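You operate a simulated robot arm through the tools that you are given. There is no shell and no other tool. Be economical: measure what you need, move in short steps, check, and stop when the job is done.

Carry out the task below with a simulated two-armed robot. There is one attempt and no reset: what you move stays moved.

## Task
Take the confetti roll and put it on the display worktop. Then fetch the purple balloon stick and stand it on top of the pink plate pack on the filling worktop. Then take the lubricator and put it on top of the teal clip box. Keep to this order. Set down upright: balloon stick.
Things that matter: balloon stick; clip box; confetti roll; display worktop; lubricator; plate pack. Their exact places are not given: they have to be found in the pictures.

The check looks at the end state, three seconds after you hand in, the way a careful person would. Anything else that was tipped, shoved, dropped, spilled or broken makes it a failure.

## Robot
Two 7-joint arms with fingered hands on one trunk, on a base that drives. Base frame: it is fixed to the floor where the robot stands at the start and does not move with it; the origin is under the middle of the robot, x ahead of it, y to its left, z up. Units: mm, degrees, N and s.
The left shoulder is at the start at [68, 174, 1015], the right one opposite. With the tool pointing down near the work surface each hand reaches from about 320 to 760 mm from the robot's upright axis, wherever it stands, measured 20 degrees to its own side. Places, roughly: balloon stick [-1250, -1750, 1250]; clip box [-3000, -1750, 1000]; display worktop [-2200, 3500, 900]; lubricator [-3000, -1500, 1000]; plate pack [250, 1750, 1000]. Payload 3.8 kg a hand.
The tool frame of a hand sits at the grasp point between the pads (the TCP): z along the fingers, y along the line on which they close. The tips reach 26 mm beyond it. The gripper opens to 132 mm. The gripper's body begins 73 mm behind the TCP. The gripper is a hand of 3 fingers: y runs from the thumb to the fingers, the wrist lies at [0, 0, -224] in the tool frame.
Orientation is told as [roll, pitch, yaw] about the base's x, y, z axes, in that order, counted from this pose: with the fingers straight down and closing along the base's y, the tool's x points along the base's -x, its y along +y and its z along -z.

## Interface
- The arms move only by the tool drive_tool. It takes "left_motion", "right_motion" or both (then of equal length, played together; a hand with none holds still); each is a list that holds one entry, the list of rows, each a list of 6 numbers: the shift along the tool's x, y, z in mm, then the turn, a rotation vector about the tool's x, y, z in degrees. In form: [[[x, y, z, wx, wy, wz], ...]]. A call has 1 to 8 rows; each row shifts and turns the commanded pose from where the row before left it, along the tool's axes as they then stand. Each row takes 0.2 s and may step no farther than 50 mm and 8.6 degrees from the row before; otherwise, the whole call is refused. A pose out of reach is approached as far as the arm can. The call stops where the force on the tool passes 40 N (or 10 N more than at its start, if that is more) or the arm is blocked; 0.2 s more then pass. In this call time passes only in rows, and 0.2 s behind the last. The reply holds the time, the measured pose of the TCP, the force on the tool along the base axes, the opening and the grip force, in the units named above and with some noise, with the torque about the TCP (base axes, N m) and any sound that the robot's microphone picked up.
- Cameras (640 x 400 px; columns grow to the right, rows downward): "scene" is now at [169.1, 32.4, 933.3]; the picture's right is [0.38, -0.93, 0.00], its down [0.11, 0.04, -0.99] and it looks along [0.92, 0.37, 0.12] (base axes); focal length 214 px, centre (320, 200). "left" rides on the left gripper at [-62, 3, -92] in its tool frame; the picture's right is [-0.05, -1.00, 0.00], its down [0.83, -0.04, -0.55] and it looks along [0.55, -0.03, 0.83] (tool axes); focal length 230 px, centre (320, 200). "right" rides on the right gripper at [62, 3, -92] in its tool frame; the picture's right is [-0.05, 1.00, 0.00], its down [-0.83, -0.04, -0.56] and it looks along [-0.55, -0.03, 0.83] (tool axes); focal length 230 px, centre (320, 200).
- capture(camera): a new picture of that camera. The clock stands still meanwhile.
- slide_trunk(by): slides the trunk up (or, below 0, down) by that many mm; the arms and the scene camera ride with it, the base frame stays. It gives what a move gives, with no picture.
- base_move(legs): drives the robot by 1 to 6 legs, each [ahead, left, turn to the left] in mm, mm and degrees, along the robot's own axes; the way and the turn of a leg run together, so that a leg with both is an arc; at most 1500 mm and 180 degrees a leg. The arms and the cameras ride along, it lands a little off, and it stops where it bumps. It gives what a move gives.
- finger_targets(finger1, finger2, thumb_bend, hand): sets how far each is bent, from 0 (flat) to 100 (curled in); at 30 the hand is open as for a grip, at 70 the pads meet at the TCP. One left out holds its place. A second passes; each finger stops where it meets its share of the squeeze, and holds until it gets a number again. It is the only way to open and close the hand. It gives what a move gives, with no picture; readings hold the bend of each and the force on the fingers (four entries, about 0 where the hand has none), thumb and palm.
- turn_head(pan, tilt): turns the head with the scene camera to pan (to the left, within 60 degrees either way) and tilt (down, from -29 to 69), counted from straight ahead of the robot. It gives what a move gives.
- locate(camera, pixels): for up to 12 pixels [column, row] of the newest picture of that camera ("zoom" is the newest enlarged one), the place [x, y, z] in the base frame of the surface seen there, good to about 2 mm. The clock stands still meanwhile.
- inspect(camera, box): a new picture of the part [left, top, right, bottom] of that camera's present view, enlarged. The clock stands still meanwhile.
- close_job(): hands the job in; it is judged then, once.

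Work in short steps. Measure before you move; look again where a grasp or a placing could have gone wrong, and mend it. You have 110 turns and 100 pictures in all, those below and enlarged ones among them. Open the grippers and draw the arms clear of the work before you hand the job in, unless the task says otherwise; then end with one line.

The tools are called as a command line: name --argument value ..., lists and objects as JSON in quotes. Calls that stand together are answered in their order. drive_tool: Moves the arms, as the interface text tells. Its arguments: {"type":"object","properties":{"left_motion":{"type":"array"},"right_motion":{"type":"array"}},"required":[]} The other tools are called the same way: slide_trunk (by) slides the trunk up or down; finger_targets (finger1, finger2, thumb_bend, hand) moves the fingers one by one; base_move (legs) drives the base; turn_head (pan, tilt) turns the head that bears the scene camera; capture (camera) takes a picture; locate (camera, pixels) gives the place of the surface under pixels of a picture; inspect (camera, box) takes an enlarged picture of a part of a camera's view; close_job () hands the job in.

At the start:

```text
time: 0.0
left_ee_pos: [323.6, 298.6, 1058.7]
left_tcp_rot: [0.0, 0.0, 0.0]
left_ft_force: [-0.1, 0.2, 0.4]
left_ft_torque: [-0.04, 0.03, -0.01]
left_finger_gap: 131.9
left_finger_force: 0.2
left_shape: jaw
left_bend: [30.0, 30.0, 30.0]
left_finger forces: [0.0, 0.0, 0.1, 0.0, 0.1, 0.0]
right_ee_pos: [439.0, -26.6, 994.1]
right_tcp_rot: [-0.1, -0.1, 0.0]
right_ft_force: [0.7, 0.5, 0.3]
right_ft_torque: [0.02, 0.0, 0.04]
right_finger_gap: 131.8
right_finger_force: 0.0
right_shape: jaw
right_bend: [30.0, 30.0, 30.0]
right_finger forces: [0.0, 0.0, 0.1, 0.0, 0.1, 0.0]
trunk travel left (down, up): [-325.0, 157.0]
robot x, y, heading: [-0.9, -1.6, 0.1]
head pan, tilt: [22.1, -6.6]
```

scene: 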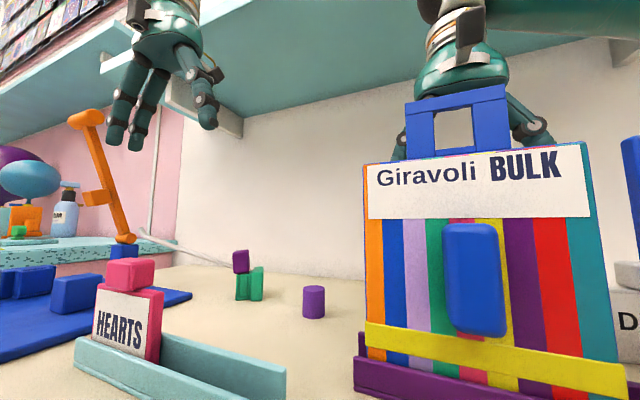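
right: 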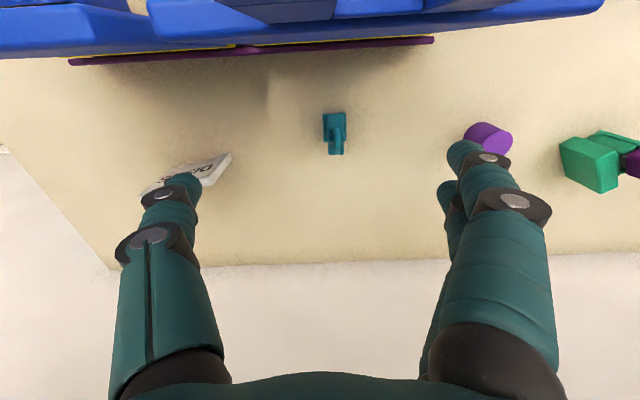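
left: 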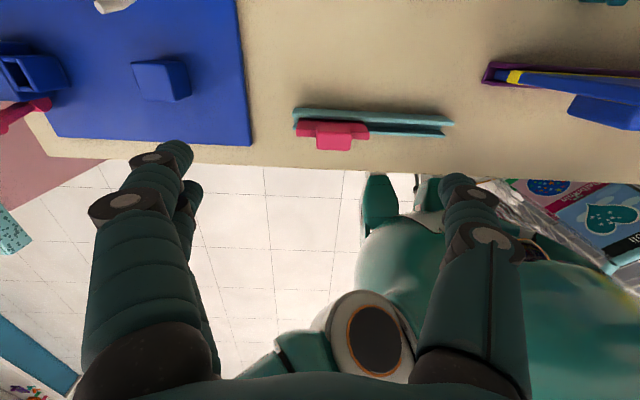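

The scene shows a worktop in front with a purple cylinder at (313,302), a striped pack and other goods. I look around with the head before moving anything.

turn_head --pan 0 --tilt 25

capture --camera "scene"

turn_head --pan 60 --tilt 5

capture --camera "scene"

turn_head --pan -60 --tilt 5

capture --camera "scene"

```text
time: 1.0
left_ee_pos: [324.4, 298.8, 1059.3]
left_tcp_rot: [0.0, -0.1, 0.0]
left_ft_force: [0.5, 0.2, 0.5]
left_ft_torque: [-0.02, 0.02, 0.0]
left_finger_gap: 131.9
left_finger_force: 0.1
left_shape: jaw
left_bend: [30.0, 30.0, 30.0]
left_finger forces: [0.0, 0.0, 0.0, 0.0, 0.0, 0.0]
right_ee_pos: [438.5, -26.9, 993.9]
right_tcp_rot: [0.0, 0.0, 0.0]
right_ft_force: [1.1, -0.7, -0.2]
right_ft_torque: [-0.01, 0.02, 0.03]
right_finger_gap: 131.8
right_finger_force: 0.1
right_shape: jaw
right_bend: [30.0, 30.0, 30.0]
right_finger forces: [0.0, 0.0, 0.1, 0.0, 0.0, 0.1]
trunk travel left (down, up): [-325.0, 157.0]
robot x, y, heading: [-0.1, 0.8, 0.1]
head pan, tilt: [0.0, 25.0]
```

```text
96 pictures are left
```

scene: 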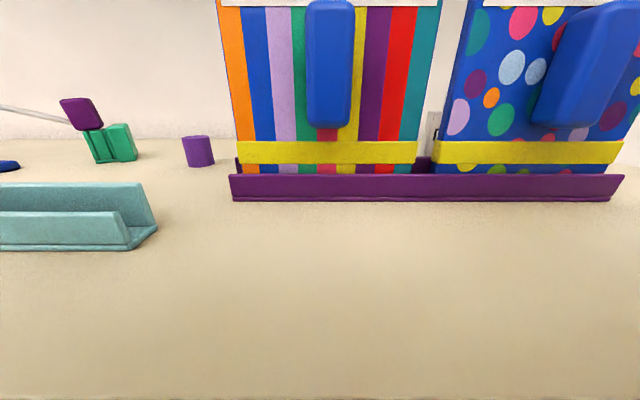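

```text
time: 2.3
left_ee_pos: [324.7, 296.8, 1058.3]
left_tcp_rot: [0.1, 0.1, 0.1]
left_ft_force: [-0.1, 0.2, -0.9]
left_ft_torque: [-0.01, -0.02, -0.02]
left_finger_gap: 131.6
left_finger_force: 0.1
left_shape: jaw
left_bend: [30.0, 30.0, 30.0]
left_finger forces: [0.0, 0.0, 0.0, 0.0, 0.0, 0.0]
right_ee_pos: [438.4, -27.5, 992.7]
right_tcp_rot: [0.1, 0.0, 0.1]
right_ft_force: [0.6, 0.9, 0.2]
right_ft_torque: [0.01, 0.0, -0.01]
right_finger_gap: 131.9
right_finger_force: 0.0
right_shape: jaw
right_bend: [30.0, 30.0, 30.0]
right_finger forces: [0.0, 0.0, 0.0, 0.0, 0.1, 0.1]
trunk travel left (down, up): [-325.0, 157.0]
robot x, y, heading: [-3.2, -2.6, -0.1]
head pan, tilt: [60.0, 5.0]
```

```text
95 pictures are left
```

scene: 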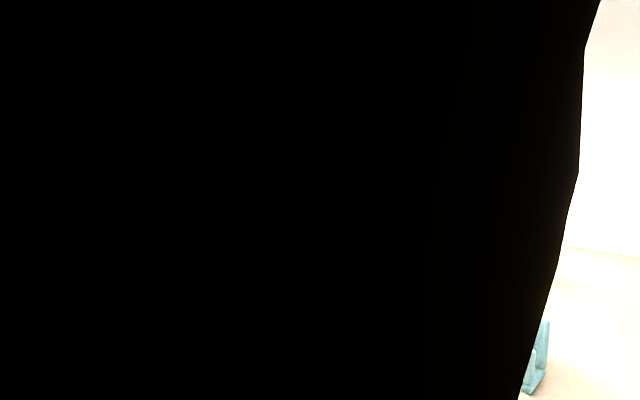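

```text
time: 4.3
left_ee_pos: [324.0, 296.5, 1058.7]
left_tcp_rot: [0.0, 0.0, -0.1]
left_ft_force: [0.2, 0.1, -0.3]
left_ft_torque: [0.0, 0.02, 0.03]
left_finger_gap: 131.9
left_finger_force: 0.0
left_shape: jaw
left_bend: [30.0, 30.0, 30.0]
left_finger forces: [0.0, 0.1, 0.0, 0.0, 0.0, 0.0]
right_ee_pos: [439.1, -27.5, 994.0]
right_tcp_rot: [0.1, 0.0, 0.0]
right_ft_force: [0.1, 0.4, -0.3]
right_ft_torque: [-0.02, 0.02, 0.0]
right_finger_gap: 132.1
right_finger_force: 0.1
right_shape: jaw
right_bend: [30.0, 30.0, 30.0]
right_finger forces: [0.1, 0.1, 0.1, 0.0, 0.1, 0.0]
trunk travel left (down, up): [-325.0, 157.0]
robot x, y, heading: [-3.3, -5.0, -0.4]
head pan, tilt: [-60.0, 5.0]
```

```text
94 pictures are left
```

scene: 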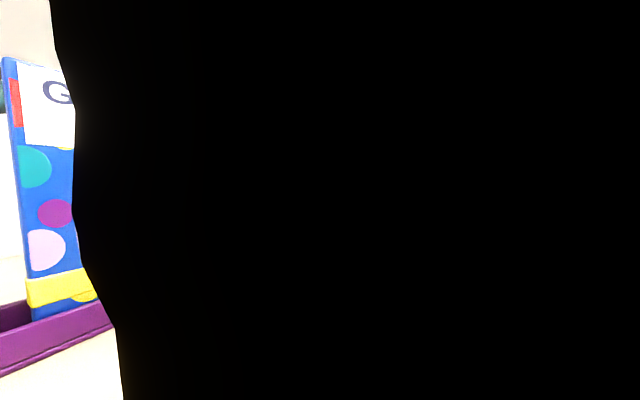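

The wide pans are blocked by the body. I look at pan 22 (as at start, tilted down) and pan −30, and zoom on the cylinder.

turn_head --pan -30 --tilt 15

capture --camera "scene"

turn_head --pan 30 --tilt 12

capture --camera "scene"

inspect --camera "scene" --box '[240, 140, 440, 265]'

inspect --camera "scene" --box '[0, 60, 220, 198]'

```text
time: 5.2
left_ee_pos: [324.6, 298.0, 1058.9]
left_tcp_rot: [0.1, 0.0, 0.0]
left_ft_force: [0.7, 0.1, -0.2]
left_ft_torque: [0.0, -0.01, -0.02]
left_finger_gap: 132.2
left_finger_force: 0.1
left_shape: jaw
left_bend: [30.0, 30.0, 30.0]
left_finger forces: [0.0, 0.0, 0.1, 0.0, 0.0, 0.0]
right_ee_pos: [439.3, -27.2, 994.2]
right_tcp_rot: [0.0, 0.1, -0.1]
right_ft_force: [0.1, 0.2, -1.3]
right_ft_torque: [-0.01, 0.04, 0.02]
right_finger_gap: 132.2
right_finger_force: 0.1
right_shape: jaw
right_bend: [30.0, 30.0, 30.0]
right_finger forces: [0.1, 0.1, 0.1, 0.0, 0.0, 0.0]
trunk travel left (down, up): [-325.0, 157.0]
robot x, y, heading: [-0.3, 1.0, 0.0]
head pan, tilt: [-30.0, 15.0]
```

```text
93 pictures are left
```

scene: 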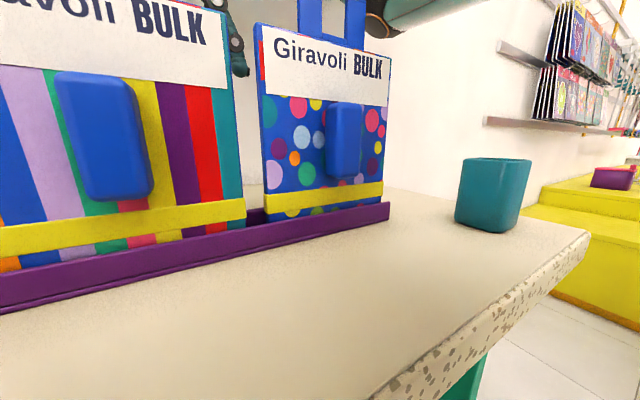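

```text
time: 6.5
left_ee_pos: [323.2, 296.8, 1059.1]
left_tcp_rot: [0.0, 0.0, 0.0]
left_ft_force: [0.4, 0.6, 0.2]
left_ft_torque: [-0.02, 0.03, -0.04]
left_finger_gap: 131.7
left_finger_force: 0.0
left_shape: jaw
left_bend: [30.0, 30.0, 30.0]
left_finger forces: [0.1, 0.1, 0.0, 0.0, 0.0, 0.0]
right_ee_pos: [438.9, -27.1, 993.0]
right_tcp_rot: [-0.1, -0.1, 0.0]
right_ft_force: [-0.2, -0.6, -0.2]
right_ft_torque: [0.01, -0.02, -0.01]
right_finger_gap: 131.8
right_finger_force: 0.1
right_shape: jaw
right_bend: [30.0, 30.0, 30.0]
right_finger forces: [0.1, 0.0, 0.0, 0.0, 0.1, 0.0]
trunk travel left (down, up): [-325.0, 157.0]
robot x, y, heading: [1.7, 0.3, 0.0]
head pan, tilt: [30.0, 12.0]
```

```text
92 pictures are left
```

scene: 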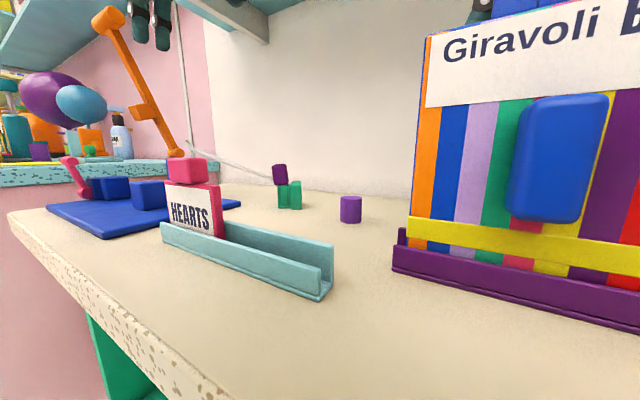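

```text
3.20 times, centred on (340, 202) of scene
```

zoom: 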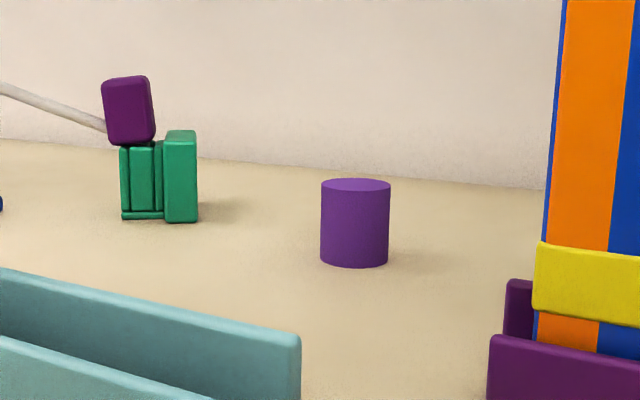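

```text
2.90 times, centred on (110, 129) of scene
```

zoom: 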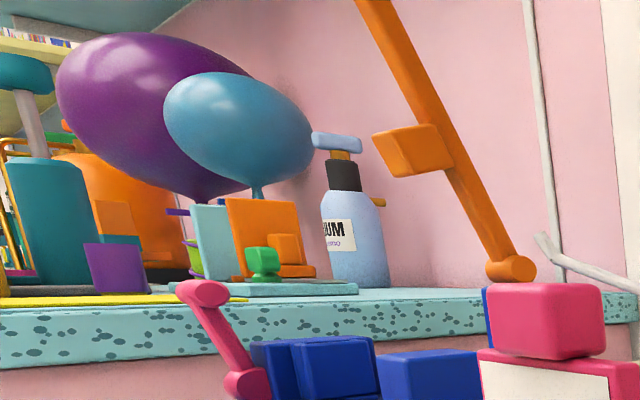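

The purple cylinder at (350,209) is the probable confetti roll. I measure it and the nearby points.

locate --camera "scene" --pixels '[[350, 210], [350, 198], [342, 210], [359, 210], [350, 220], [290, 195], [278, 175], [325, 265], [405, 250], [198, 230]]'

capture --camera "left"

inspect --camera "right" --box '[280, 70, 560, 245]'

locate --camera "zoom" --pixels '[[125, 130], [475, 150], [500, 160], [250, 200]]'

```text
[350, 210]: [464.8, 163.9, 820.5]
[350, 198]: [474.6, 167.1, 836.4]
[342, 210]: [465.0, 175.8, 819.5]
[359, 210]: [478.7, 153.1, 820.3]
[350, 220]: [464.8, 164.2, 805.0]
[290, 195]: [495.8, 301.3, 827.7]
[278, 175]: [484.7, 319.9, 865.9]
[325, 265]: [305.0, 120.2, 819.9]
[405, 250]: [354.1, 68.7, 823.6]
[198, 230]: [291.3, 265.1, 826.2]
```

```text
89 pictures are left
```

left: 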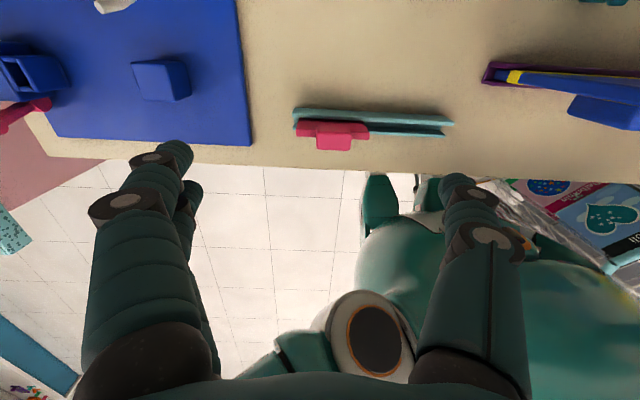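

```text
2.29 times, centred on (420, 158) of right
```

zoom: 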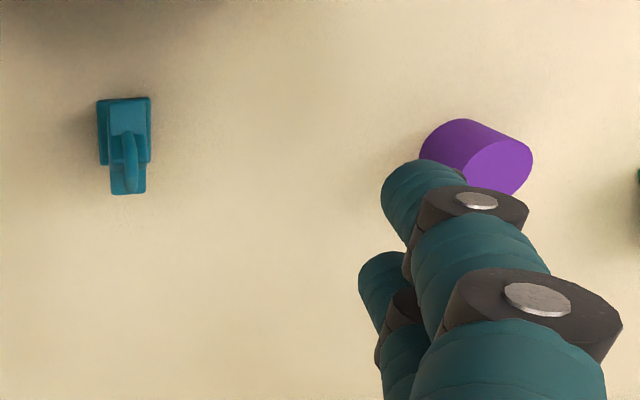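

```text
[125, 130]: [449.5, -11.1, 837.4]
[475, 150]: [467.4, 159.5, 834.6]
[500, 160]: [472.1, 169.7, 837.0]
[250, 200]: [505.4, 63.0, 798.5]
```

Roll centre is about (477,163), height about 37. I check the shelf and bag-top heights around both hands before moving.

turn_head --pan 8 --tilt -22

capture --camera "scene"

```text
time: 7.5
left_ee_pos: [324.4, 297.4, 1059.3]
left_tcp_rot: [0.0, 0.0, 0.0]
left_ft_force: [-0.2, 0.4, 0.3]
left_ft_torque: [-0.01, 0.01, 0.03]
left_finger_gap: 131.8
left_finger_force: 0.0
left_shape: jaw
left_bend: [30.0, 30.0, 30.0]
left_finger forces: [0.0, 0.0, 0.0, 0.0, 0.0, 0.0]
right_ee_pos: [440.2, -26.7, 993.7]
right_tcp_rot: [-0.1, 0.0, 0.0]
right_ft_force: [0.9, 1.0, 0.5]
right_ft_torque: [0.01, 0.0, 0.01]
right_finger_gap: 132.0
right_finger_force: 0.0
right_shape: jaw
right_bend: [30.0, 30.0, 30.0]
right_finger forces: [0.0, 0.0, 0.0, 0.0, 0.0, 0.0]
trunk travel left (down, up): [-325.0, 157.0]
robot x, y, heading: [-1.3, -0.5, 0.0]
head pan, tilt: [8.0, -22.0]
```

```text
87 pictures are left
```

scene: 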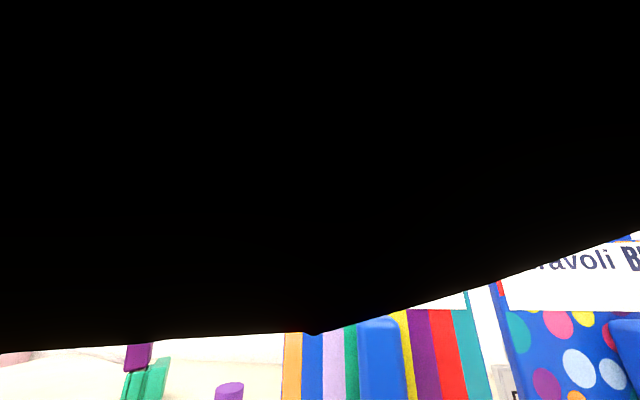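

turn_head --pan 15 --tilt -7

capture --camera "scene"

```text
time: 8.3
left_ee_pos: [324.2, 297.3, 1059.3]
left_tcp_rot: [0.0, 0.0, -0.1]
left_ft_force: [0.2, 0.6, 0.1]
left_ft_torque: [0.0, 0.0, 0.03]
left_finger_gap: 131.8
left_finger_force: 0.1
left_shape: jaw
left_bend: [30.0, 30.0, 30.0]
left_finger forces: [0.1, 0.0, 0.0, 0.0, 0.0, 0.0]
right_ee_pos: [439.3, -27.3, 993.0]
right_tcp_rot: [0.0, 0.0, 0.1]
right_ft_force: [-0.4, 0.4, 0.4]
right_ft_torque: [0.01, 0.0, 0.0]
right_finger_gap: 132.0
right_finger_force: 0.0
right_shape: jaw
right_bend: [30.0, 30.0, 30.0]
right_finger forces: [0.1, 0.0, 0.0, 0.1, 0.0, 0.1]
trunk travel left (down, up): [-325.0, 157.0]
robot x, y, heading: [-2.3, -1.2, 0.1]
head pan, tilt: [15.0, -7.0]
```

```text
86 pictures are left
```

scene: 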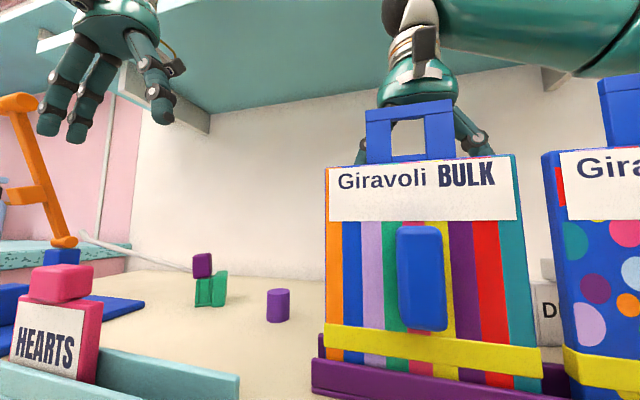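

The shelf, brackets and bag handle are visible; I measure them.

locate --camera "scene" --pixels '[[240, 70], [170, 30], [200, 125], [330, 90], [380, 112], [450, 103], [330, 172], [515, 158], [340, 330], [560, 85], [430, 95], [40, 290]]'

```text
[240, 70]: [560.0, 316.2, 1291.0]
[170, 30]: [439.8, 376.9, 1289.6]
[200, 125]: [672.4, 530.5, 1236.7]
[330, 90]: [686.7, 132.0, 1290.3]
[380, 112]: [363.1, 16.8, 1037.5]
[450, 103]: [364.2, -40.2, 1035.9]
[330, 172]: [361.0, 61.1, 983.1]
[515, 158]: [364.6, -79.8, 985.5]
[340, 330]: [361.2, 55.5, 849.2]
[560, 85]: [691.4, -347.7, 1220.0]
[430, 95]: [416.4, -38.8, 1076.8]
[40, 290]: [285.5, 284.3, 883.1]
```

Shelf underside is at z 1290, so I lower the left hand first, then go over the roll at about z 950.

drive_tool --left_motion '[[[0, -17, 27, 0, 0, 0], [0, -17, 27, 0, 0, 0], [0, -17, 27, 0, 0, 0], [0, -17, 27, 0, 0, 0], [-38, -17, 0, 0, 0, 0], [-38, -17, 0, 0, 0, 0], [-38, -17, 0, 0, 0, 0], [-38, -17, 0, 0, 0, 0]]]'

capture --camera "left"

```text
time: 10.1
left_ee_pos: [479.5, 168.7, 949.7]
left_tcp_rot: [0.2, 0.1, 0.3]
left_ft_force: [1.0, -0.8, 0.2]
left_ft_torque: [0.03, 0.01, -0.04]
left_finger_gap: 131.9
left_finger_force: 0.1
left_shape: jaw
left_bend: [30.0, 30.0, 30.0]
left_finger forces: [0.0, 0.0, 0.0, 0.0, 0.0, 0.0]
left hand out of reach, approached as far as the arm can: row 8
right_ee_pos: [439.6, -27.5, 993.7]
right_tcp_rot: [0.0, 0.1, 0.1]
right_ft_force: [0.5, 0.9, -0.8]
right_ft_torque: [-0.03, 0.02, 0.04]
right_finger_gap: 132.1
right_finger_force: 0.0
right_shape: jaw
right_bend: [30.0, 30.0, 30.0]
right_finger forces: [0.0, 0.1, 0.0, 0.0, 0.0, 0.0]
trunk travel left (down, up): [-325.0, 157.0]
robot x, y, heading: [-3.4, -0.4, -0.0]
head pan, tilt: [15.0, -7.0]
```

```text
85 pictures are left
```

left: 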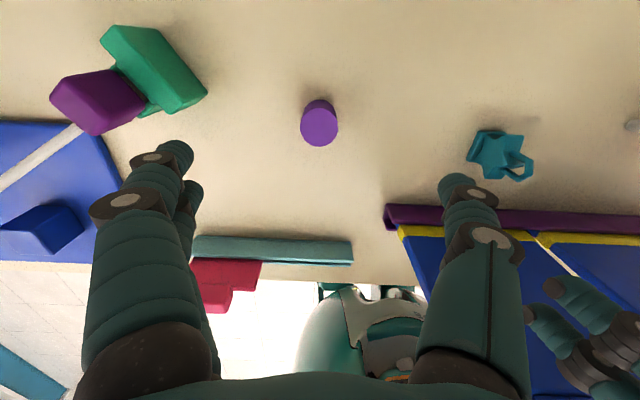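

The roll shows at (319,123) between the fingers, and the teal thing at (500,155) close to the thumb. I measure both.

locate --camera "left" --pixels '[[319, 127], [305, 127], [334, 127], [319, 112], [319, 142], [475, 155], [495, 150], [390, 215]]'

```text
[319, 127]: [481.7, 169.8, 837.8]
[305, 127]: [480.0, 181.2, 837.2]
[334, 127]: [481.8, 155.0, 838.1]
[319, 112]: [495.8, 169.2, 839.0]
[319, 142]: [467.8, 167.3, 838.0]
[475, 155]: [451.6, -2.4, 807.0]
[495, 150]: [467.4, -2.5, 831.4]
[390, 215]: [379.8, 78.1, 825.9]
```

Centred within 2 mm; I go straight down to about z 833.

drive_tool --left_motion '[[[0, 0, 30, 0, 0, 0], [0, 0, 30, 0, 0, 0], [0, 0, 30, 0, 0, 0], [0, 0, 26, 0, 0, 0]]]'

capture --camera "left"

```text
time: 11.1
left_ee_pos: [479.9, 173.7, 837.6]
left_tcp_rot: [-0.2, -0.2, 0.3]
left_ft_force: [-0.1, -0.3, -0.2]
left_ft_torque: [-0.02, -0.01, 0.0]
left_finger_gap: 131.8
left_finger_force: 0.2
left_shape: jaw
left_bend: [30.0, 30.0, 30.0]
left_finger forces: [0.0, 0.0, 0.0, 0.0, 0.1, 0.1]
left hand out of reach, approached as far as the arm can: row 4
right_ee_pos: [439.0, -27.3, 993.3]
right_tcp_rot: [0.0, -0.1, 0.0]
right_ft_force: [-0.5, -0.2, 0.2]
right_ft_torque: [0.0, -0.01, -0.02]
right_finger_gap: 131.8
right_finger_force: 0.1
right_shape: jaw
right_bend: [30.0, 30.0, 30.0]
right_finger forces: [0.0, 0.1, 0.1, 0.0, 0.0, 0.0]
trunk travel left (down, up): [-325.0, 157.0]
robot x, y, heading: [1.1, -1.3, 0.0]
head pan, tilt: [15.0, -7.0]
```

```text
84 pictures are left
```

left: 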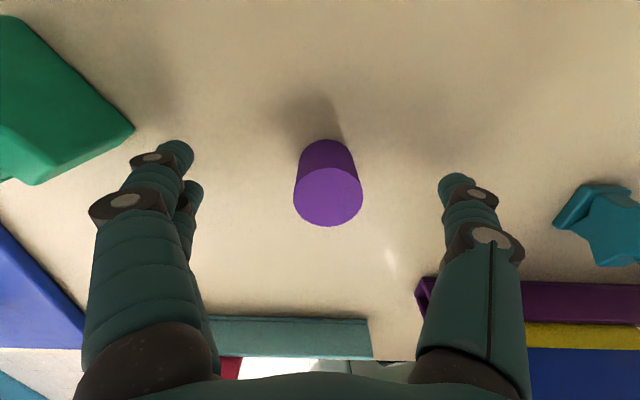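

The roll stands between fingers (two on left, thumb right). I close all fingers.

finger_targets --hand "left" --finger1 68 --finger2 68 --thumb_bend 68

capture --camera "left"

```text
time: 12.1
left_ee_pos: [480.3, 173.8, 838.2]
left_tcp_rot: [-0.1, -0.2, 0.2]
left_ft_force: [0.1, 0.5, -0.5]
left_ft_torque: [-0.01, 0.02, 0.0]
left_finger_gap: 29.1
left_finger_force: 8.2
left_shape: fingers
left_bend: [62.0, 63.0, 64.0]
left_finger forces: [4.3, 4.0, 0.0, 0.0, 8.3, 0.1]
right_ee_pos: [438.9, -27.8, 993.8]
right_tcp_rot: [0.2, 0.0, 0.0]
right_ft_force: [-0.1, 0.4, 0.4]
right_ft_torque: [0.01, -0.01, 0.0]
right_finger_gap: 132.0
right_finger_force: 0.1
right_shape: jaw
right_bend: [30.0, 30.0, 30.0]
right_finger forces: [0.0, 0.0, 0.0, 0.0, 0.1, 0.1]
trunk travel left (down, up): [-325.0, 157.0]
robot x, y, heading: [-3.6, 1.0, 0.3]
head pan, tilt: [15.0, -7.0]
```

```text
83 pictures are left
```

left: 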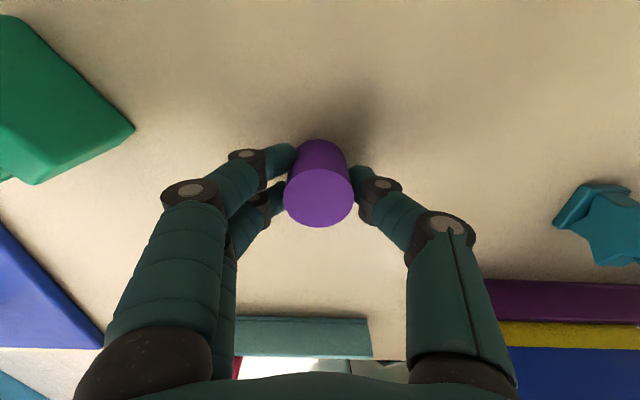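

Gripped at 29 mm with 8 N. I lift 112 mm and draw it back out the way I came.

drive_tool --left_motion '[[[0, 0, -30, 0, 0, 0], [0, 0, -30, 0, 0, 0], [0, 0, -30, 0, 0, 0], [0, 0, -30, 0, 0, 0], [38, 17, 0, 0, 0, 0], [38, 17, 0, 0, 0, 0], [38, 17, -30, 0, 0, 0], [38, 17, -30, 0, 0, 0]]]'

capture --camera "left"

```text
refused: row 7 steps farther than a row can; nothing moved
```

```text
82 pictures are left
```

left: 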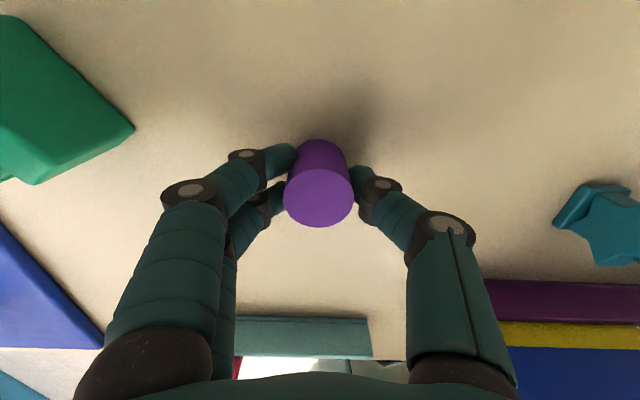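

The last rows were too long; I shorten them.

drive_tool --left_motion '[[[0, 0, -30, 0, 0, 0], [0, 0, -30, 0, 0, 0], [0, 0, -30, 0, 0, 0], [0, 0, -30, 0, 0, 0], [38, 17, 0, 0, 0, 0], [38, 17, 0, 0, 0, 0], [38, 17, -20, 0, 0, 0], [38, 17, -20, 0, 0, 0]]]'

capture --camera "left"

```text
time: 13.9
left_ee_pos: [326.5, 241.8, 997.6]
left_tcp_rot: [0.0, 0.0, 0.0]
left_ft_force: [-0.2, -0.3, -0.5]
left_ft_torque: [-0.03, -0.02, -0.01]
left_finger_gap: 28.9
left_finger_force: 8.7
left_shape: fingers
left_bend: [62.0, 63.0, 64.0]
left_finger forces: [4.3, 4.0, 0.0, 0.0, 8.2, 0.0]
right_ee_pos: [439.9, -27.6, 994.5]
right_tcp_rot: [0.0, 0.0, 0.0]
right_ft_force: [0.1, 0.2, 0.0]
right_ft_torque: [-0.02, 0.02, 0.02]
right_finger_gap: 131.9
right_finger_force: 0.1
right_shape: jaw
right_bend: [30.0, 30.0, 30.0]
right_finger forces: [0.0, 0.1, 0.0, 0.1, 0.0, 0.0]
trunk travel left (down, up): [-325.0, 157.0]
robot x, y, heading: [-0.0, -0.4, -0.3]
head pan, tilt: [15.0, -7.0]
```

```text
81 pictures are left
```

left: 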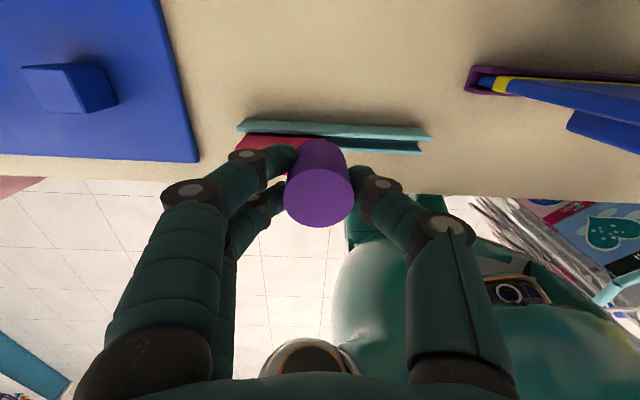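

The roll is free at (320,180). The right hand hangs behind the bag, so I swing its fingers up and forward about its wrist (keeping the wrist place) before driving back.

drive_tool --right_motion '[[[-33, 0, -2.5, 0, -8.5, 0], [-33, 0, -2.5, 0, -8.5, 0], [-33, 0, -2.5, 0, -8.5, 0], [-33, 0, -2.5, 0, -8.5, 0], [-33, 0, -2.5, 0, -8.5, 0], [-33, 0, -2.5, 0, -8.5, 0], [-33, 0, -2.5, 0, -8.5, 0]]]'

capture --camera "scene"

```text
time: 15.5
left_ee_pos: [326.7, 241.3, 998.6]
left_tcp_rot: [0.1, -0.1, -0.1]
left_ft_force: [-0.3, -0.5, 0.4]
left_ft_torque: [0.02, 0.0, 0.03]
left_finger_gap: 28.7
left_finger_force: 7.9
left_shape: fingers
left_bend: [62.0, 63.0, 64.0]
left_finger forces: [4.3, 4.0, 0.0, 0.0, 8.3, 0.0]
right_ee_pos: [631.7, -27.8, 1103.7]
right_tcp_rot: [-0.1, -59.7, 0.1]
right_ft_force: [-0.4, 1.1, 0.3]
right_ft_torque: [0.02, 0.02, 0.01]
right_finger_gap: 131.8
right_finger_force: 0.1
right_shape: jaw
right_bend: [30.0, 30.0, 30.0]
right_finger forces: [0.0, 0.0, 0.0, 0.0, 0.1, 0.1]
trunk travel left (down, up): [-325.0, 157.0]
robot x, y, heading: [-0.4, -0.4, -0.0]
head pan, tilt: [15.0, -7.0]
```

```text
80 pictures are left
```

scene: 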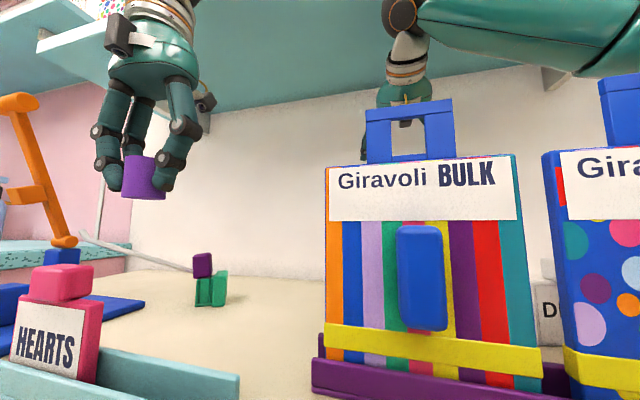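

Both hands are clear of the bags. I check what is the patterned thing at the right of the left picture before driving back.

capture --camera "left"

locate --camera "left" --pixels '[[610, 230], [560, 205], [500, 220], [520, 290], [100, 250], [20, 370], [590, 290]]'

```text
79 pictures are left
```

left: 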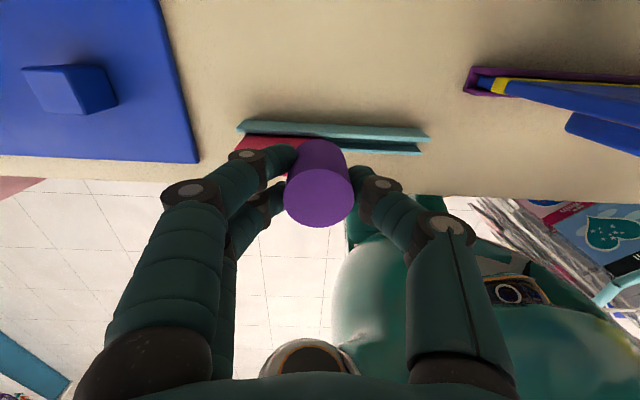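

```text
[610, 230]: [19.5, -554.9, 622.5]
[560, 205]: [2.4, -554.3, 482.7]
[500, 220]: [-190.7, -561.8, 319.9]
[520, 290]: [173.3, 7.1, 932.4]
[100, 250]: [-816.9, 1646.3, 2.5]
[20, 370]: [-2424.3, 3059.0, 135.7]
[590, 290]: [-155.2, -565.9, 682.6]
```

A rack stands at y ≈ −560 on the right. I back straight up 400 mm, the hands passing above the bags and hearts, and look again.

base_move --legs '[[-400, 0, 0]]'

capture --camera "scene"

capture --camera "right"

```text
time: 18.0
left_ee_pos: [-71.1, 241.2, 998.0]
left_tcp_rot: [-0.1, -0.1, -0.2]
left_ft_force: [0.0, -0.6, -0.6]
left_ft_torque: [-0.04, -0.01, 0.02]
left_finger_gap: 29.0
left_finger_force: 8.0
left_shape: fingers
left_bend: [62.0, 63.0, 64.0]
left_finger forces: [4.4, 4.1, 0.0, 0.1, 8.2, 0.1]
right_ee_pos: [233.0, -29.3, 1103.7]
right_tcp_rot: [0.1, -59.5, -0.3]
right_ft_force: [0.2, -0.2, 1.1]
right_ft_torque: [-0.03, 0.0, 0.03]
right_finger_gap: 131.8
right_finger_force: 0.1
right_shape: jaw
right_bend: [30.0, 30.0, 30.0]
right_finger forces: [0.1, 0.1, 0.1, 0.0, 0.1, 0.0]
trunk travel left (down, up): [-325.0, 157.0]
robot x, y, heading: [-397.9, -2.3, -0.5]
head pan, tilt: [15.0, -7.0]
```

```text
78 pictures are left
```

scene: 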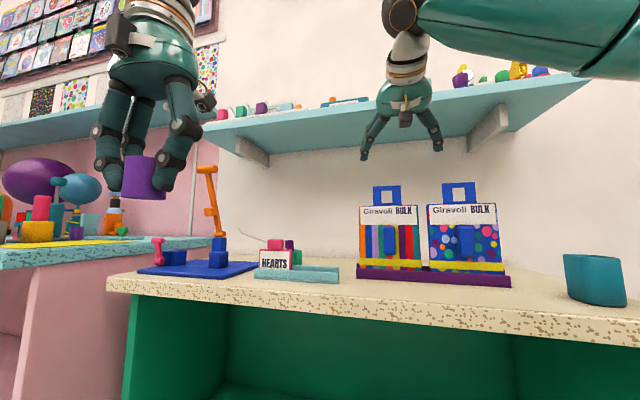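

```text
77 pictures are left
```

right: 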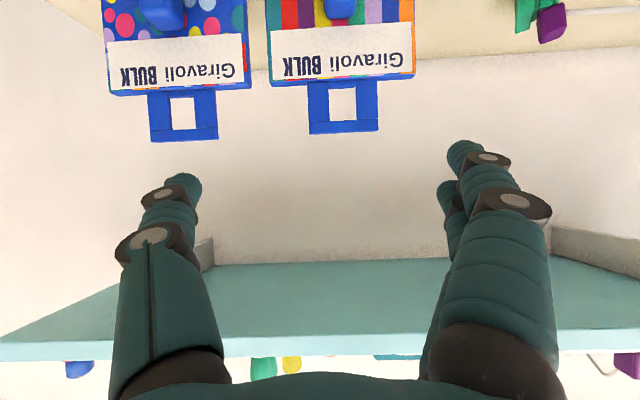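

Clear view: bags untouched. I bring the right hand back to fingers-down and to the right, nearer the body.

drive_tool --right_motion '[[[33, -20, -2.5, 0, 8.5, 0], [33, -25, -2.5, 0, 8.5, 0], [33, -25, -2.5, 0, 8.5, 0], [33, -25, -2.5, 0, 8.5, 0], [33, -25, -2.5, 0, 8.5, 0], [33, -25, -2.5, 0, 8.5, 0], [33, -25, -2.5, 0, 8.5, 0], [40, -25, 0, 0, 0, 0]]]'

base_move --legs '[[-250, 0, 0], [0, 0, 45]]'

turn_head --pan 0 --tilt 5

capture --camera "scene"

base_move --legs '[[0, 0, 75]]'

capture --camera "scene"

```text
time: 19.8
left_ee_pos: [-71.0, 241.2, 998.0]
left_tcp_rot: [0.0, -0.2, -0.2]
left_ft_force: [-0.2, 0.2, -0.1]
left_ft_torque: [0.0, -0.02, 0.04]
left_finger_gap: 28.9
left_finger_force: 8.4
left_shape: fingers
left_bend: [62.0, 63.0, 64.0]
left_finger forces: [4.4, 4.2, 0.1, 0.0, 8.2, 0.0]
right_ee_pos: [-1.7, -224.3, 994.0]
right_tcp_rot: [0.0, 0.0, -0.2]
right_ft_force: [-0.2, 0.4, -0.3]
right_ft_torque: [0.04, -0.01, 0.0]
right_finger_gap: 131.9
right_finger_force: 0.0
right_shape: jaw
right_bend: [30.0, 30.0, 30.0]
right_finger forces: [0.0, 0.1, 0.0, 0.1, 0.1, 0.1]
trunk travel left (down, up): [-325.0, 157.0]
robot x, y, heading: [-398.5, 3.1, -0.3]
head pan, tilt: [15.0, -7.0]
```

```text
time: 23.7
left_ee_pos: [-584.1, 404.2, 998.4]
left_tcp_rot: [0.0, 0.0, 44.6]
left_ft_force: [0.1, -0.6, 0.6]
left_ft_torque: [-0.03, -0.01, -0.01]
left_finger_gap: 28.8
left_finger_force: 8.5
left_shape: fingers
left_bend: [63.0, 63.0, 64.0]
left_finger forces: [4.4, 4.2, 0.0, 0.1, 8.1, 0.0]
right_ee_pos: [-208.9, 123.5, 993.5]
right_tcp_rot: [0.1, 0.0, 44.6]
right_ft_force: [-0.2, -0.3, -0.4]
right_ft_torque: [-0.03, 0.0, -0.03]
right_finger_gap: 132.0
right_finger_force: 0.0
right_shape: jaw
right_bend: [30.0, 30.0, 30.0]
right_finger forces: [0.0, 0.0, 0.1, 0.0, 0.0, 0.0]
trunk travel left (down, up): [-325.0, 157.0]
robot x, y, heading: [-641.5, 4.4, 44.8]
head pan, tilt: [15.0, -7.0]
```

```text
time: 24.4
left_ee_pos: [-584.1, 404.6, 997.8]
left_tcp_rot: [0.0, 0.1, 44.6]
left_ft_force: [-0.2, 0.2, 0.3]
left_ft_torque: [0.0, -0.01, -0.01]
left_finger_gap: 28.8
left_finger_force: 8.2
left_shape: fingers
left_bend: [63.0, 63.0, 64.0]
left_finger forces: [4.4, 4.0, 0.0, 0.0, 8.1, 0.0]
right_ee_pos: [-209.4, 123.1, 994.4]
right_tcp_rot: [0.1, -0.1, 44.6]
right_ft_force: [-0.4, -0.2, 0.4]
right_ft_torque: [0.02, -0.01, 0.01]
right_finger_gap: 131.8
right_finger_force: 0.0
right_shape: jaw
right_bend: [30.0, 30.0, 30.0]
right_finger forces: [0.0, 0.0, 0.0, 0.0, 0.1, 0.0]
trunk travel left (down, up): [-325.0, 157.0]
robot x, y, heading: [-647.8, 2.4, 44.8]
head pan, tilt: [0.0, 5.0]
```

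```text
76 pictures are left
```

scene: 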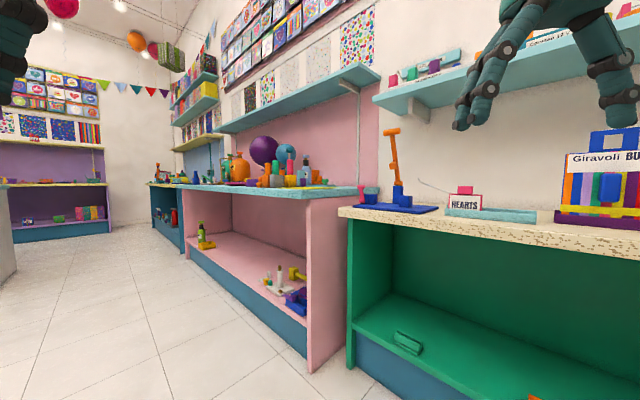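

```text
time: 28.0
left_ee_pos: [-1018.2, 172.1, 998.1]
left_tcp_rot: [-0.1, 0.0, 118.9]
left_ft_force: [0.3, 0.0, 0.2]
left_ft_torque: [0.01, -0.01, 0.0]
left_finger_gap: 28.6
left_finger_force: 8.5
left_shape: fingers
left_bend: [63.0, 63.0, 64.0]
left_finger forces: [4.3, 4.1, 0.0, 0.0, 8.0, 0.1]
right_ee_pos: [-647.4, 457.5, 993.7]
right_tcp_rot: [0.1, -0.1, 118.9]
right_ft_force: [0.9, -0.2, 0.1]
right_ft_torque: [0.0, 0.05, -0.01]
right_finger_gap: 132.1
right_finger_force: 0.1
right_shape: jaw
right_bend: [30.0, 30.0, 30.0]
right_finger forces: [0.0, 0.0, 0.0, 0.0, 0.0, 0.1]
trunk travel left (down, up): [-325.0, 157.0]
robot x, y, heading: [-651.1, 4.6, 119.0]
head pan, tilt: [0.0, 5.0]
```

```text
75 pictures are left
```

scene: 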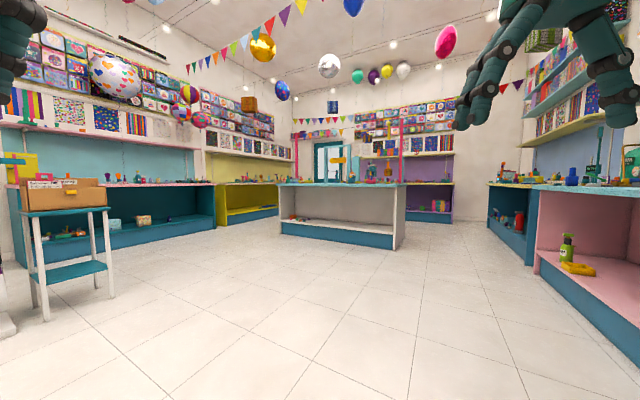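

Heading 119° now; the island at (340,186) lies about where the display worktop is said to be. I measure it and zoom.

inspect --camera "scene" --box '[240, 130, 448, 260]'

locate --camera "scene" --pixels '[[285, 186], [345, 187], [402, 186], [400, 247], [282, 233], [345, 184], [440, 184], [60, 210], [105, 207], [485, 190]]'

```text
3.08 times, centred on (344, 195) of scene
```

zoom: 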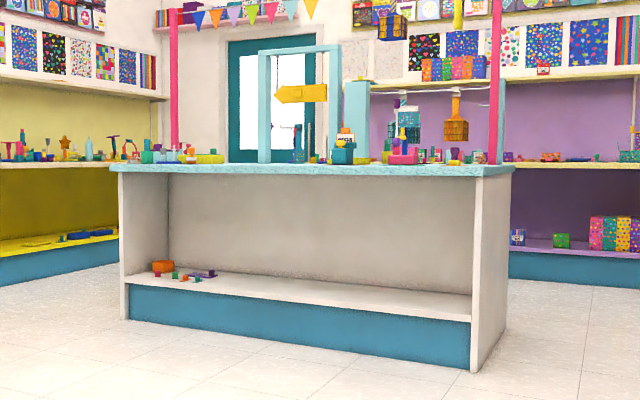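

```text
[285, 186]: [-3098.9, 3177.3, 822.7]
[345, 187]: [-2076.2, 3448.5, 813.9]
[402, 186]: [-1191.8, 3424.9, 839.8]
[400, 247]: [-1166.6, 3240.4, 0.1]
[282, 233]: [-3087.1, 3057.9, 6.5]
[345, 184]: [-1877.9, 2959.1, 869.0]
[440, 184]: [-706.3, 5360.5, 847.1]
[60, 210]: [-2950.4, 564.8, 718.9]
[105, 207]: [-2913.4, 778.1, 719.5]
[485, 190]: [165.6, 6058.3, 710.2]
```

Island spans x −3100…−1170 at y ≈ 3100 front. Floor is clear; I drive 2200 mm ahead and look.

base_move --legs '[[1400, 0, 0], [900, 0, 0], [0, 0, -29]]'

turn_head --pan 0 --tilt 8

capture --camera "scene"

```text
time: 40.8
left_ee_pos: [-1989.1, 2359.7, 998.0]
left_tcp_rot: [0.1, 0.0, 89.2]
left_ft_force: [-0.1, 0.2, -0.4]
left_ft_torque: [-0.03, -0.01, 0.02]
left_finger_gap: 28.6
left_finger_force: 8.3
left_shape: fingers
left_bend: [63.0, 63.0, 64.0]
left_finger forces: [4.3, 4.1, 0.0, 0.0, 8.0, 0.0]
right_ee_pos: [-1523.3, 2423.1, 994.0]
right_tcp_rot: [0.0, 0.0, 89.2]
right_ft_force: [0.4, 1.0, 0.9]
right_ft_torque: [0.0, -0.01, -0.03]
right_finger_gap: 132.0
right_finger_force: 0.2
right_shape: jaw
right_bend: [30.0, 30.0, 30.0]
right_finger forces: [0.0, 0.0, 0.0, 0.0, 0.0, 0.1]
trunk travel left (down, up): [-325.0, 157.0]
robot x, y, heading: [-1753.0, 2028.2, 89.2]
head pan, tilt: [0.0, 5.0]
```

```text
time: 41.5
left_ee_pos: [-1988.3, 2360.2, 998.5]
left_tcp_rot: [0.0, 0.0, 89.1]
left_ft_force: [0.0, -0.5, 0.2]
left_ft_torque: [-0.01, 0.0, -0.02]
left_finger_gap: 28.5
left_finger_force: 8.2
left_shape: fingers
left_bend: [63.0, 63.0, 64.0]
left_finger forces: [4.3, 4.1, 0.0, 0.0, 8.0, 0.0]
right_ee_pos: [-1524.1, 2423.5, 993.3]
right_tcp_rot: [-0.1, 0.0, 89.2]
right_ft_force: [-0.1, 0.8, -1.0]
right_ft_torque: [0.02, -0.05, 0.01]
right_finger_gap: 131.8
right_finger_force: 0.0
right_shape: jaw
right_bend: [30.0, 30.0, 30.0]
right_finger forces: [0.0, 0.0, 0.0, 0.1, 0.0, 0.0]
trunk travel left (down, up): [-325.0, 157.0]
robot x, y, heading: [-1752.3, 2023.4, 89.2]
head pan, tilt: [0.0, 8.0]
```

```text
73 pictures are left
```

scene: 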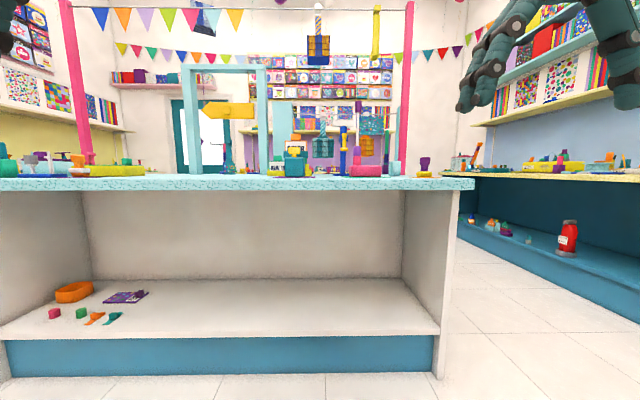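

I raise the trunk to look down onto the worktop, and measure its front edge.

slide_trunk --by 150

turn_head --pan 0 --tilt 15

capture --camera "scene"

inspect --camera "scene" --box '[120, 110, 440, 210]'

locate --camera "scene" --pixels '[[150, 180], [250, 180], [350, 180], [450, 180], [250, 174], [340, 172], [420, 172]]'

```text
time: 43.2
left_ee_pos: [-1988.4, 2361.0, 1148.0]
left_tcp_rot: [0.1, 0.1, 89.2]
left_ft_force: [-0.1, -0.1, -0.6]
left_ft_torque: [-0.02, 0.02, 0.02]
left_finger_gap: 28.7
left_finger_force: 8.1
left_shape: fingers
left_bend: [63.0, 63.0, 64.0]
left_finger forces: [4.5, 4.2, 0.1, 0.0, 8.0, 0.0]
right_ee_pos: [-1523.7, 2424.8, 1142.4]
right_tcp_rot: [0.0, 0.1, 89.2]
right_ft_force: [-0.4, 0.8, 0.1]
right_ft_torque: [-0.04, 0.0, -0.01]
right_finger_gap: 132.0
right_finger_force: 0.1
right_shape: jaw
right_bend: [30.0, 30.0, 30.0]
right_finger forces: [0.0, 0.1, 0.1, 0.1, 0.1, 0.1]
trunk travel left (down, up): [-475.0, 7.0]
robot x, y, heading: [-1752.9, 2023.2, 89.4]
head pan, tilt: [0.0, 8.0]
```

```text
time: 43.9
left_ee_pos: [-1989.4, 2360.4, 1148.2]
left_tcp_rot: [-0.2, 0.0, 89.2]
left_ft_force: [0.6, 1.0, -1.3]
left_ft_torque: [0.03, 0.04, 0.0]
left_finger_gap: 28.7
left_finger_force: 8.0
left_shape: fingers
left_bend: [63.0, 63.0, 64.0]
left_finger forces: [4.4, 4.1, 0.0, 0.0, 8.0, 0.0]
right_ee_pos: [-1524.7, 2424.9, 1144.0]
right_tcp_rot: [0.0, 0.0, 89.1]
right_ft_force: [0.3, 0.0, -0.2]
right_ft_torque: [-0.03, 0.04, 0.04]
right_finger_gap: 131.8
right_finger_force: 0.0
right_shape: jaw
right_bend: [30.0, 30.0, 30.0]
right_finger forces: [0.0, 0.1, 0.0, 0.0, 0.0, 0.1]
trunk travel left (down, up): [-475.0, 7.0]
robot x, y, heading: [-1755.0, 2028.0, 89.2]
head pan, tilt: [0.0, 15.0]
```

```text
72 pictures are left
```

scene: 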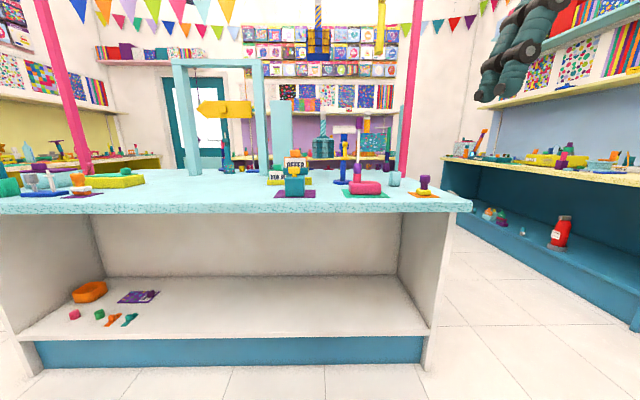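

```text
2.00 times, centred on (280, 160) of scene
```

zoom: 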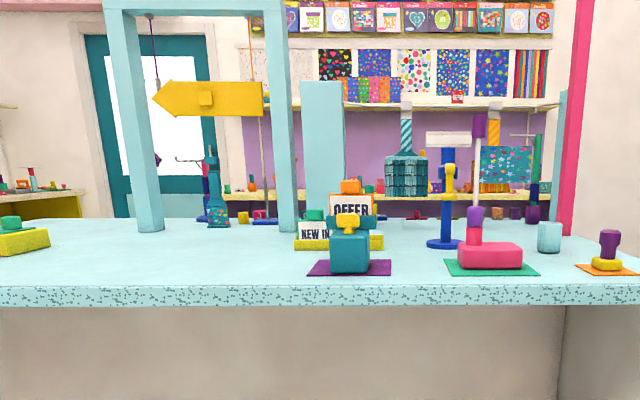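

```text
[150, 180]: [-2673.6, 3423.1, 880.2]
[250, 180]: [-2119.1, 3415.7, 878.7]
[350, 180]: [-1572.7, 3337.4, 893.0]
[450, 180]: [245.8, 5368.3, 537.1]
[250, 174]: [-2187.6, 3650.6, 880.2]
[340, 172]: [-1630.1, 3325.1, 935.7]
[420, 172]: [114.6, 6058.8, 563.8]
```

The top is at z 880 and the zone around (235,188) is empty; I aim to set the roll near (−2200, 3130). I drive left 285 and ahead 580.

locate --camera "scene" --pixels '[[230, 190], [230, 196], [230, 200], [230, 204], [145, 182], [190, 172], [293, 196]]'

base_move --legs '[[0, 285, 0], [560, 0, 0]]'

turn_head --pan 15 --tilt 25

capture --camera "scene"

capture --camera "left"

```text
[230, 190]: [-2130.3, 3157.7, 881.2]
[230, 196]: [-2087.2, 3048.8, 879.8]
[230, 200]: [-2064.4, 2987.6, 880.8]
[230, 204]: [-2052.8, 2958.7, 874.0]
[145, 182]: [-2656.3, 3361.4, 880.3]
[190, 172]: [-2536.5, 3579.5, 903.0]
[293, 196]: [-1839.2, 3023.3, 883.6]
```

```text
time: 48.7
left_ee_pos: [-2259.8, 2929.2, 1148.9]
left_tcp_rot: [0.1, 0.0, 88.4]
left_ft_force: [0.2, 0.2, 0.8]
left_ft_torque: [-0.02, 0.01, 0.0]
left_finger_gap: 28.8
left_finger_force: 8.0
left_shape: fingers
left_bend: [63.0, 63.0, 64.0]
left_finger forces: [4.4, 4.0, 0.1, 0.0, 8.0, 0.1]
right_ee_pos: [-1794.5, 2986.2, 1144.0]
right_tcp_rot: [-0.1, 0.1, 88.4]
right_ft_force: [0.1, 0.5, -0.1]
right_ft_torque: [0.01, 0.0, 0.03]
right_finger_gap: 132.0
right_finger_force: 0.2
right_shape: jaw
right_bend: [30.0, 30.0, 30.0]
right_finger forces: [0.1, 0.0, 0.0, 0.0, 0.1, 0.0]
trunk travel left (down, up): [-475.0, 7.0]
robot x, y, heading: [-2029.3, 2593.1, 88.2]
head pan, tilt: [0.0, 15.0]
```

```text
time: 49.5
left_ee_pos: [-2260.2, 2929.0, 1148.4]
left_tcp_rot: [0.0, -0.1, 88.4]
left_ft_force: [-0.4, -0.3, -0.8]
left_ft_torque: [0.01, 0.0, 0.03]
left_finger_gap: 28.7
left_finger_force: 8.3
left_shape: fingers
left_bend: [63.0, 63.0, 64.0]
left_finger forces: [4.4, 4.0, 0.1, 0.0, 8.0, 0.1]
right_ee_pos: [-1794.4, 2986.3, 1143.5]
right_tcp_rot: [0.0, 0.0, 88.4]
right_ft_force: [-0.2, -0.4, 0.2]
right_ft_torque: [0.0, 0.01, 0.02]
right_finger_gap: 131.7
right_finger_force: 0.1
right_shape: jaw
right_bend: [30.0, 30.0, 30.0]
right_finger forces: [0.1, 0.0, 0.1, 0.0, 0.0, 0.0]
trunk travel left (down, up): [-475.0, 7.0]
robot x, y, heading: [-2026.2, 2591.7, 88.5]
head pan, tilt: [15.0, 25.0]
```

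```text
70 pictures are left
```

scene: 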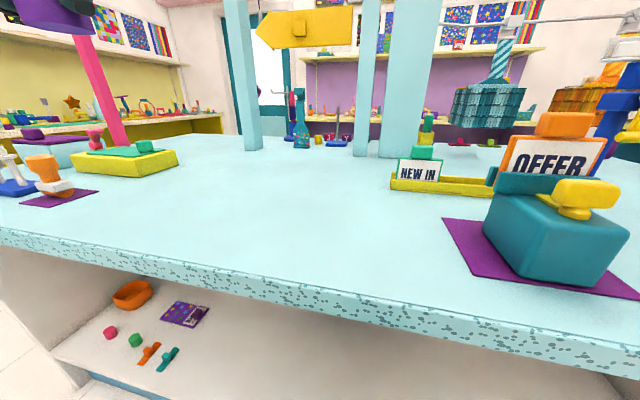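

```text
69 pictures are left
```

left: 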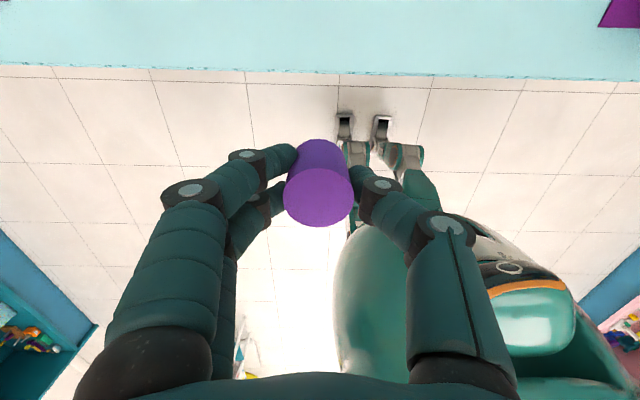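

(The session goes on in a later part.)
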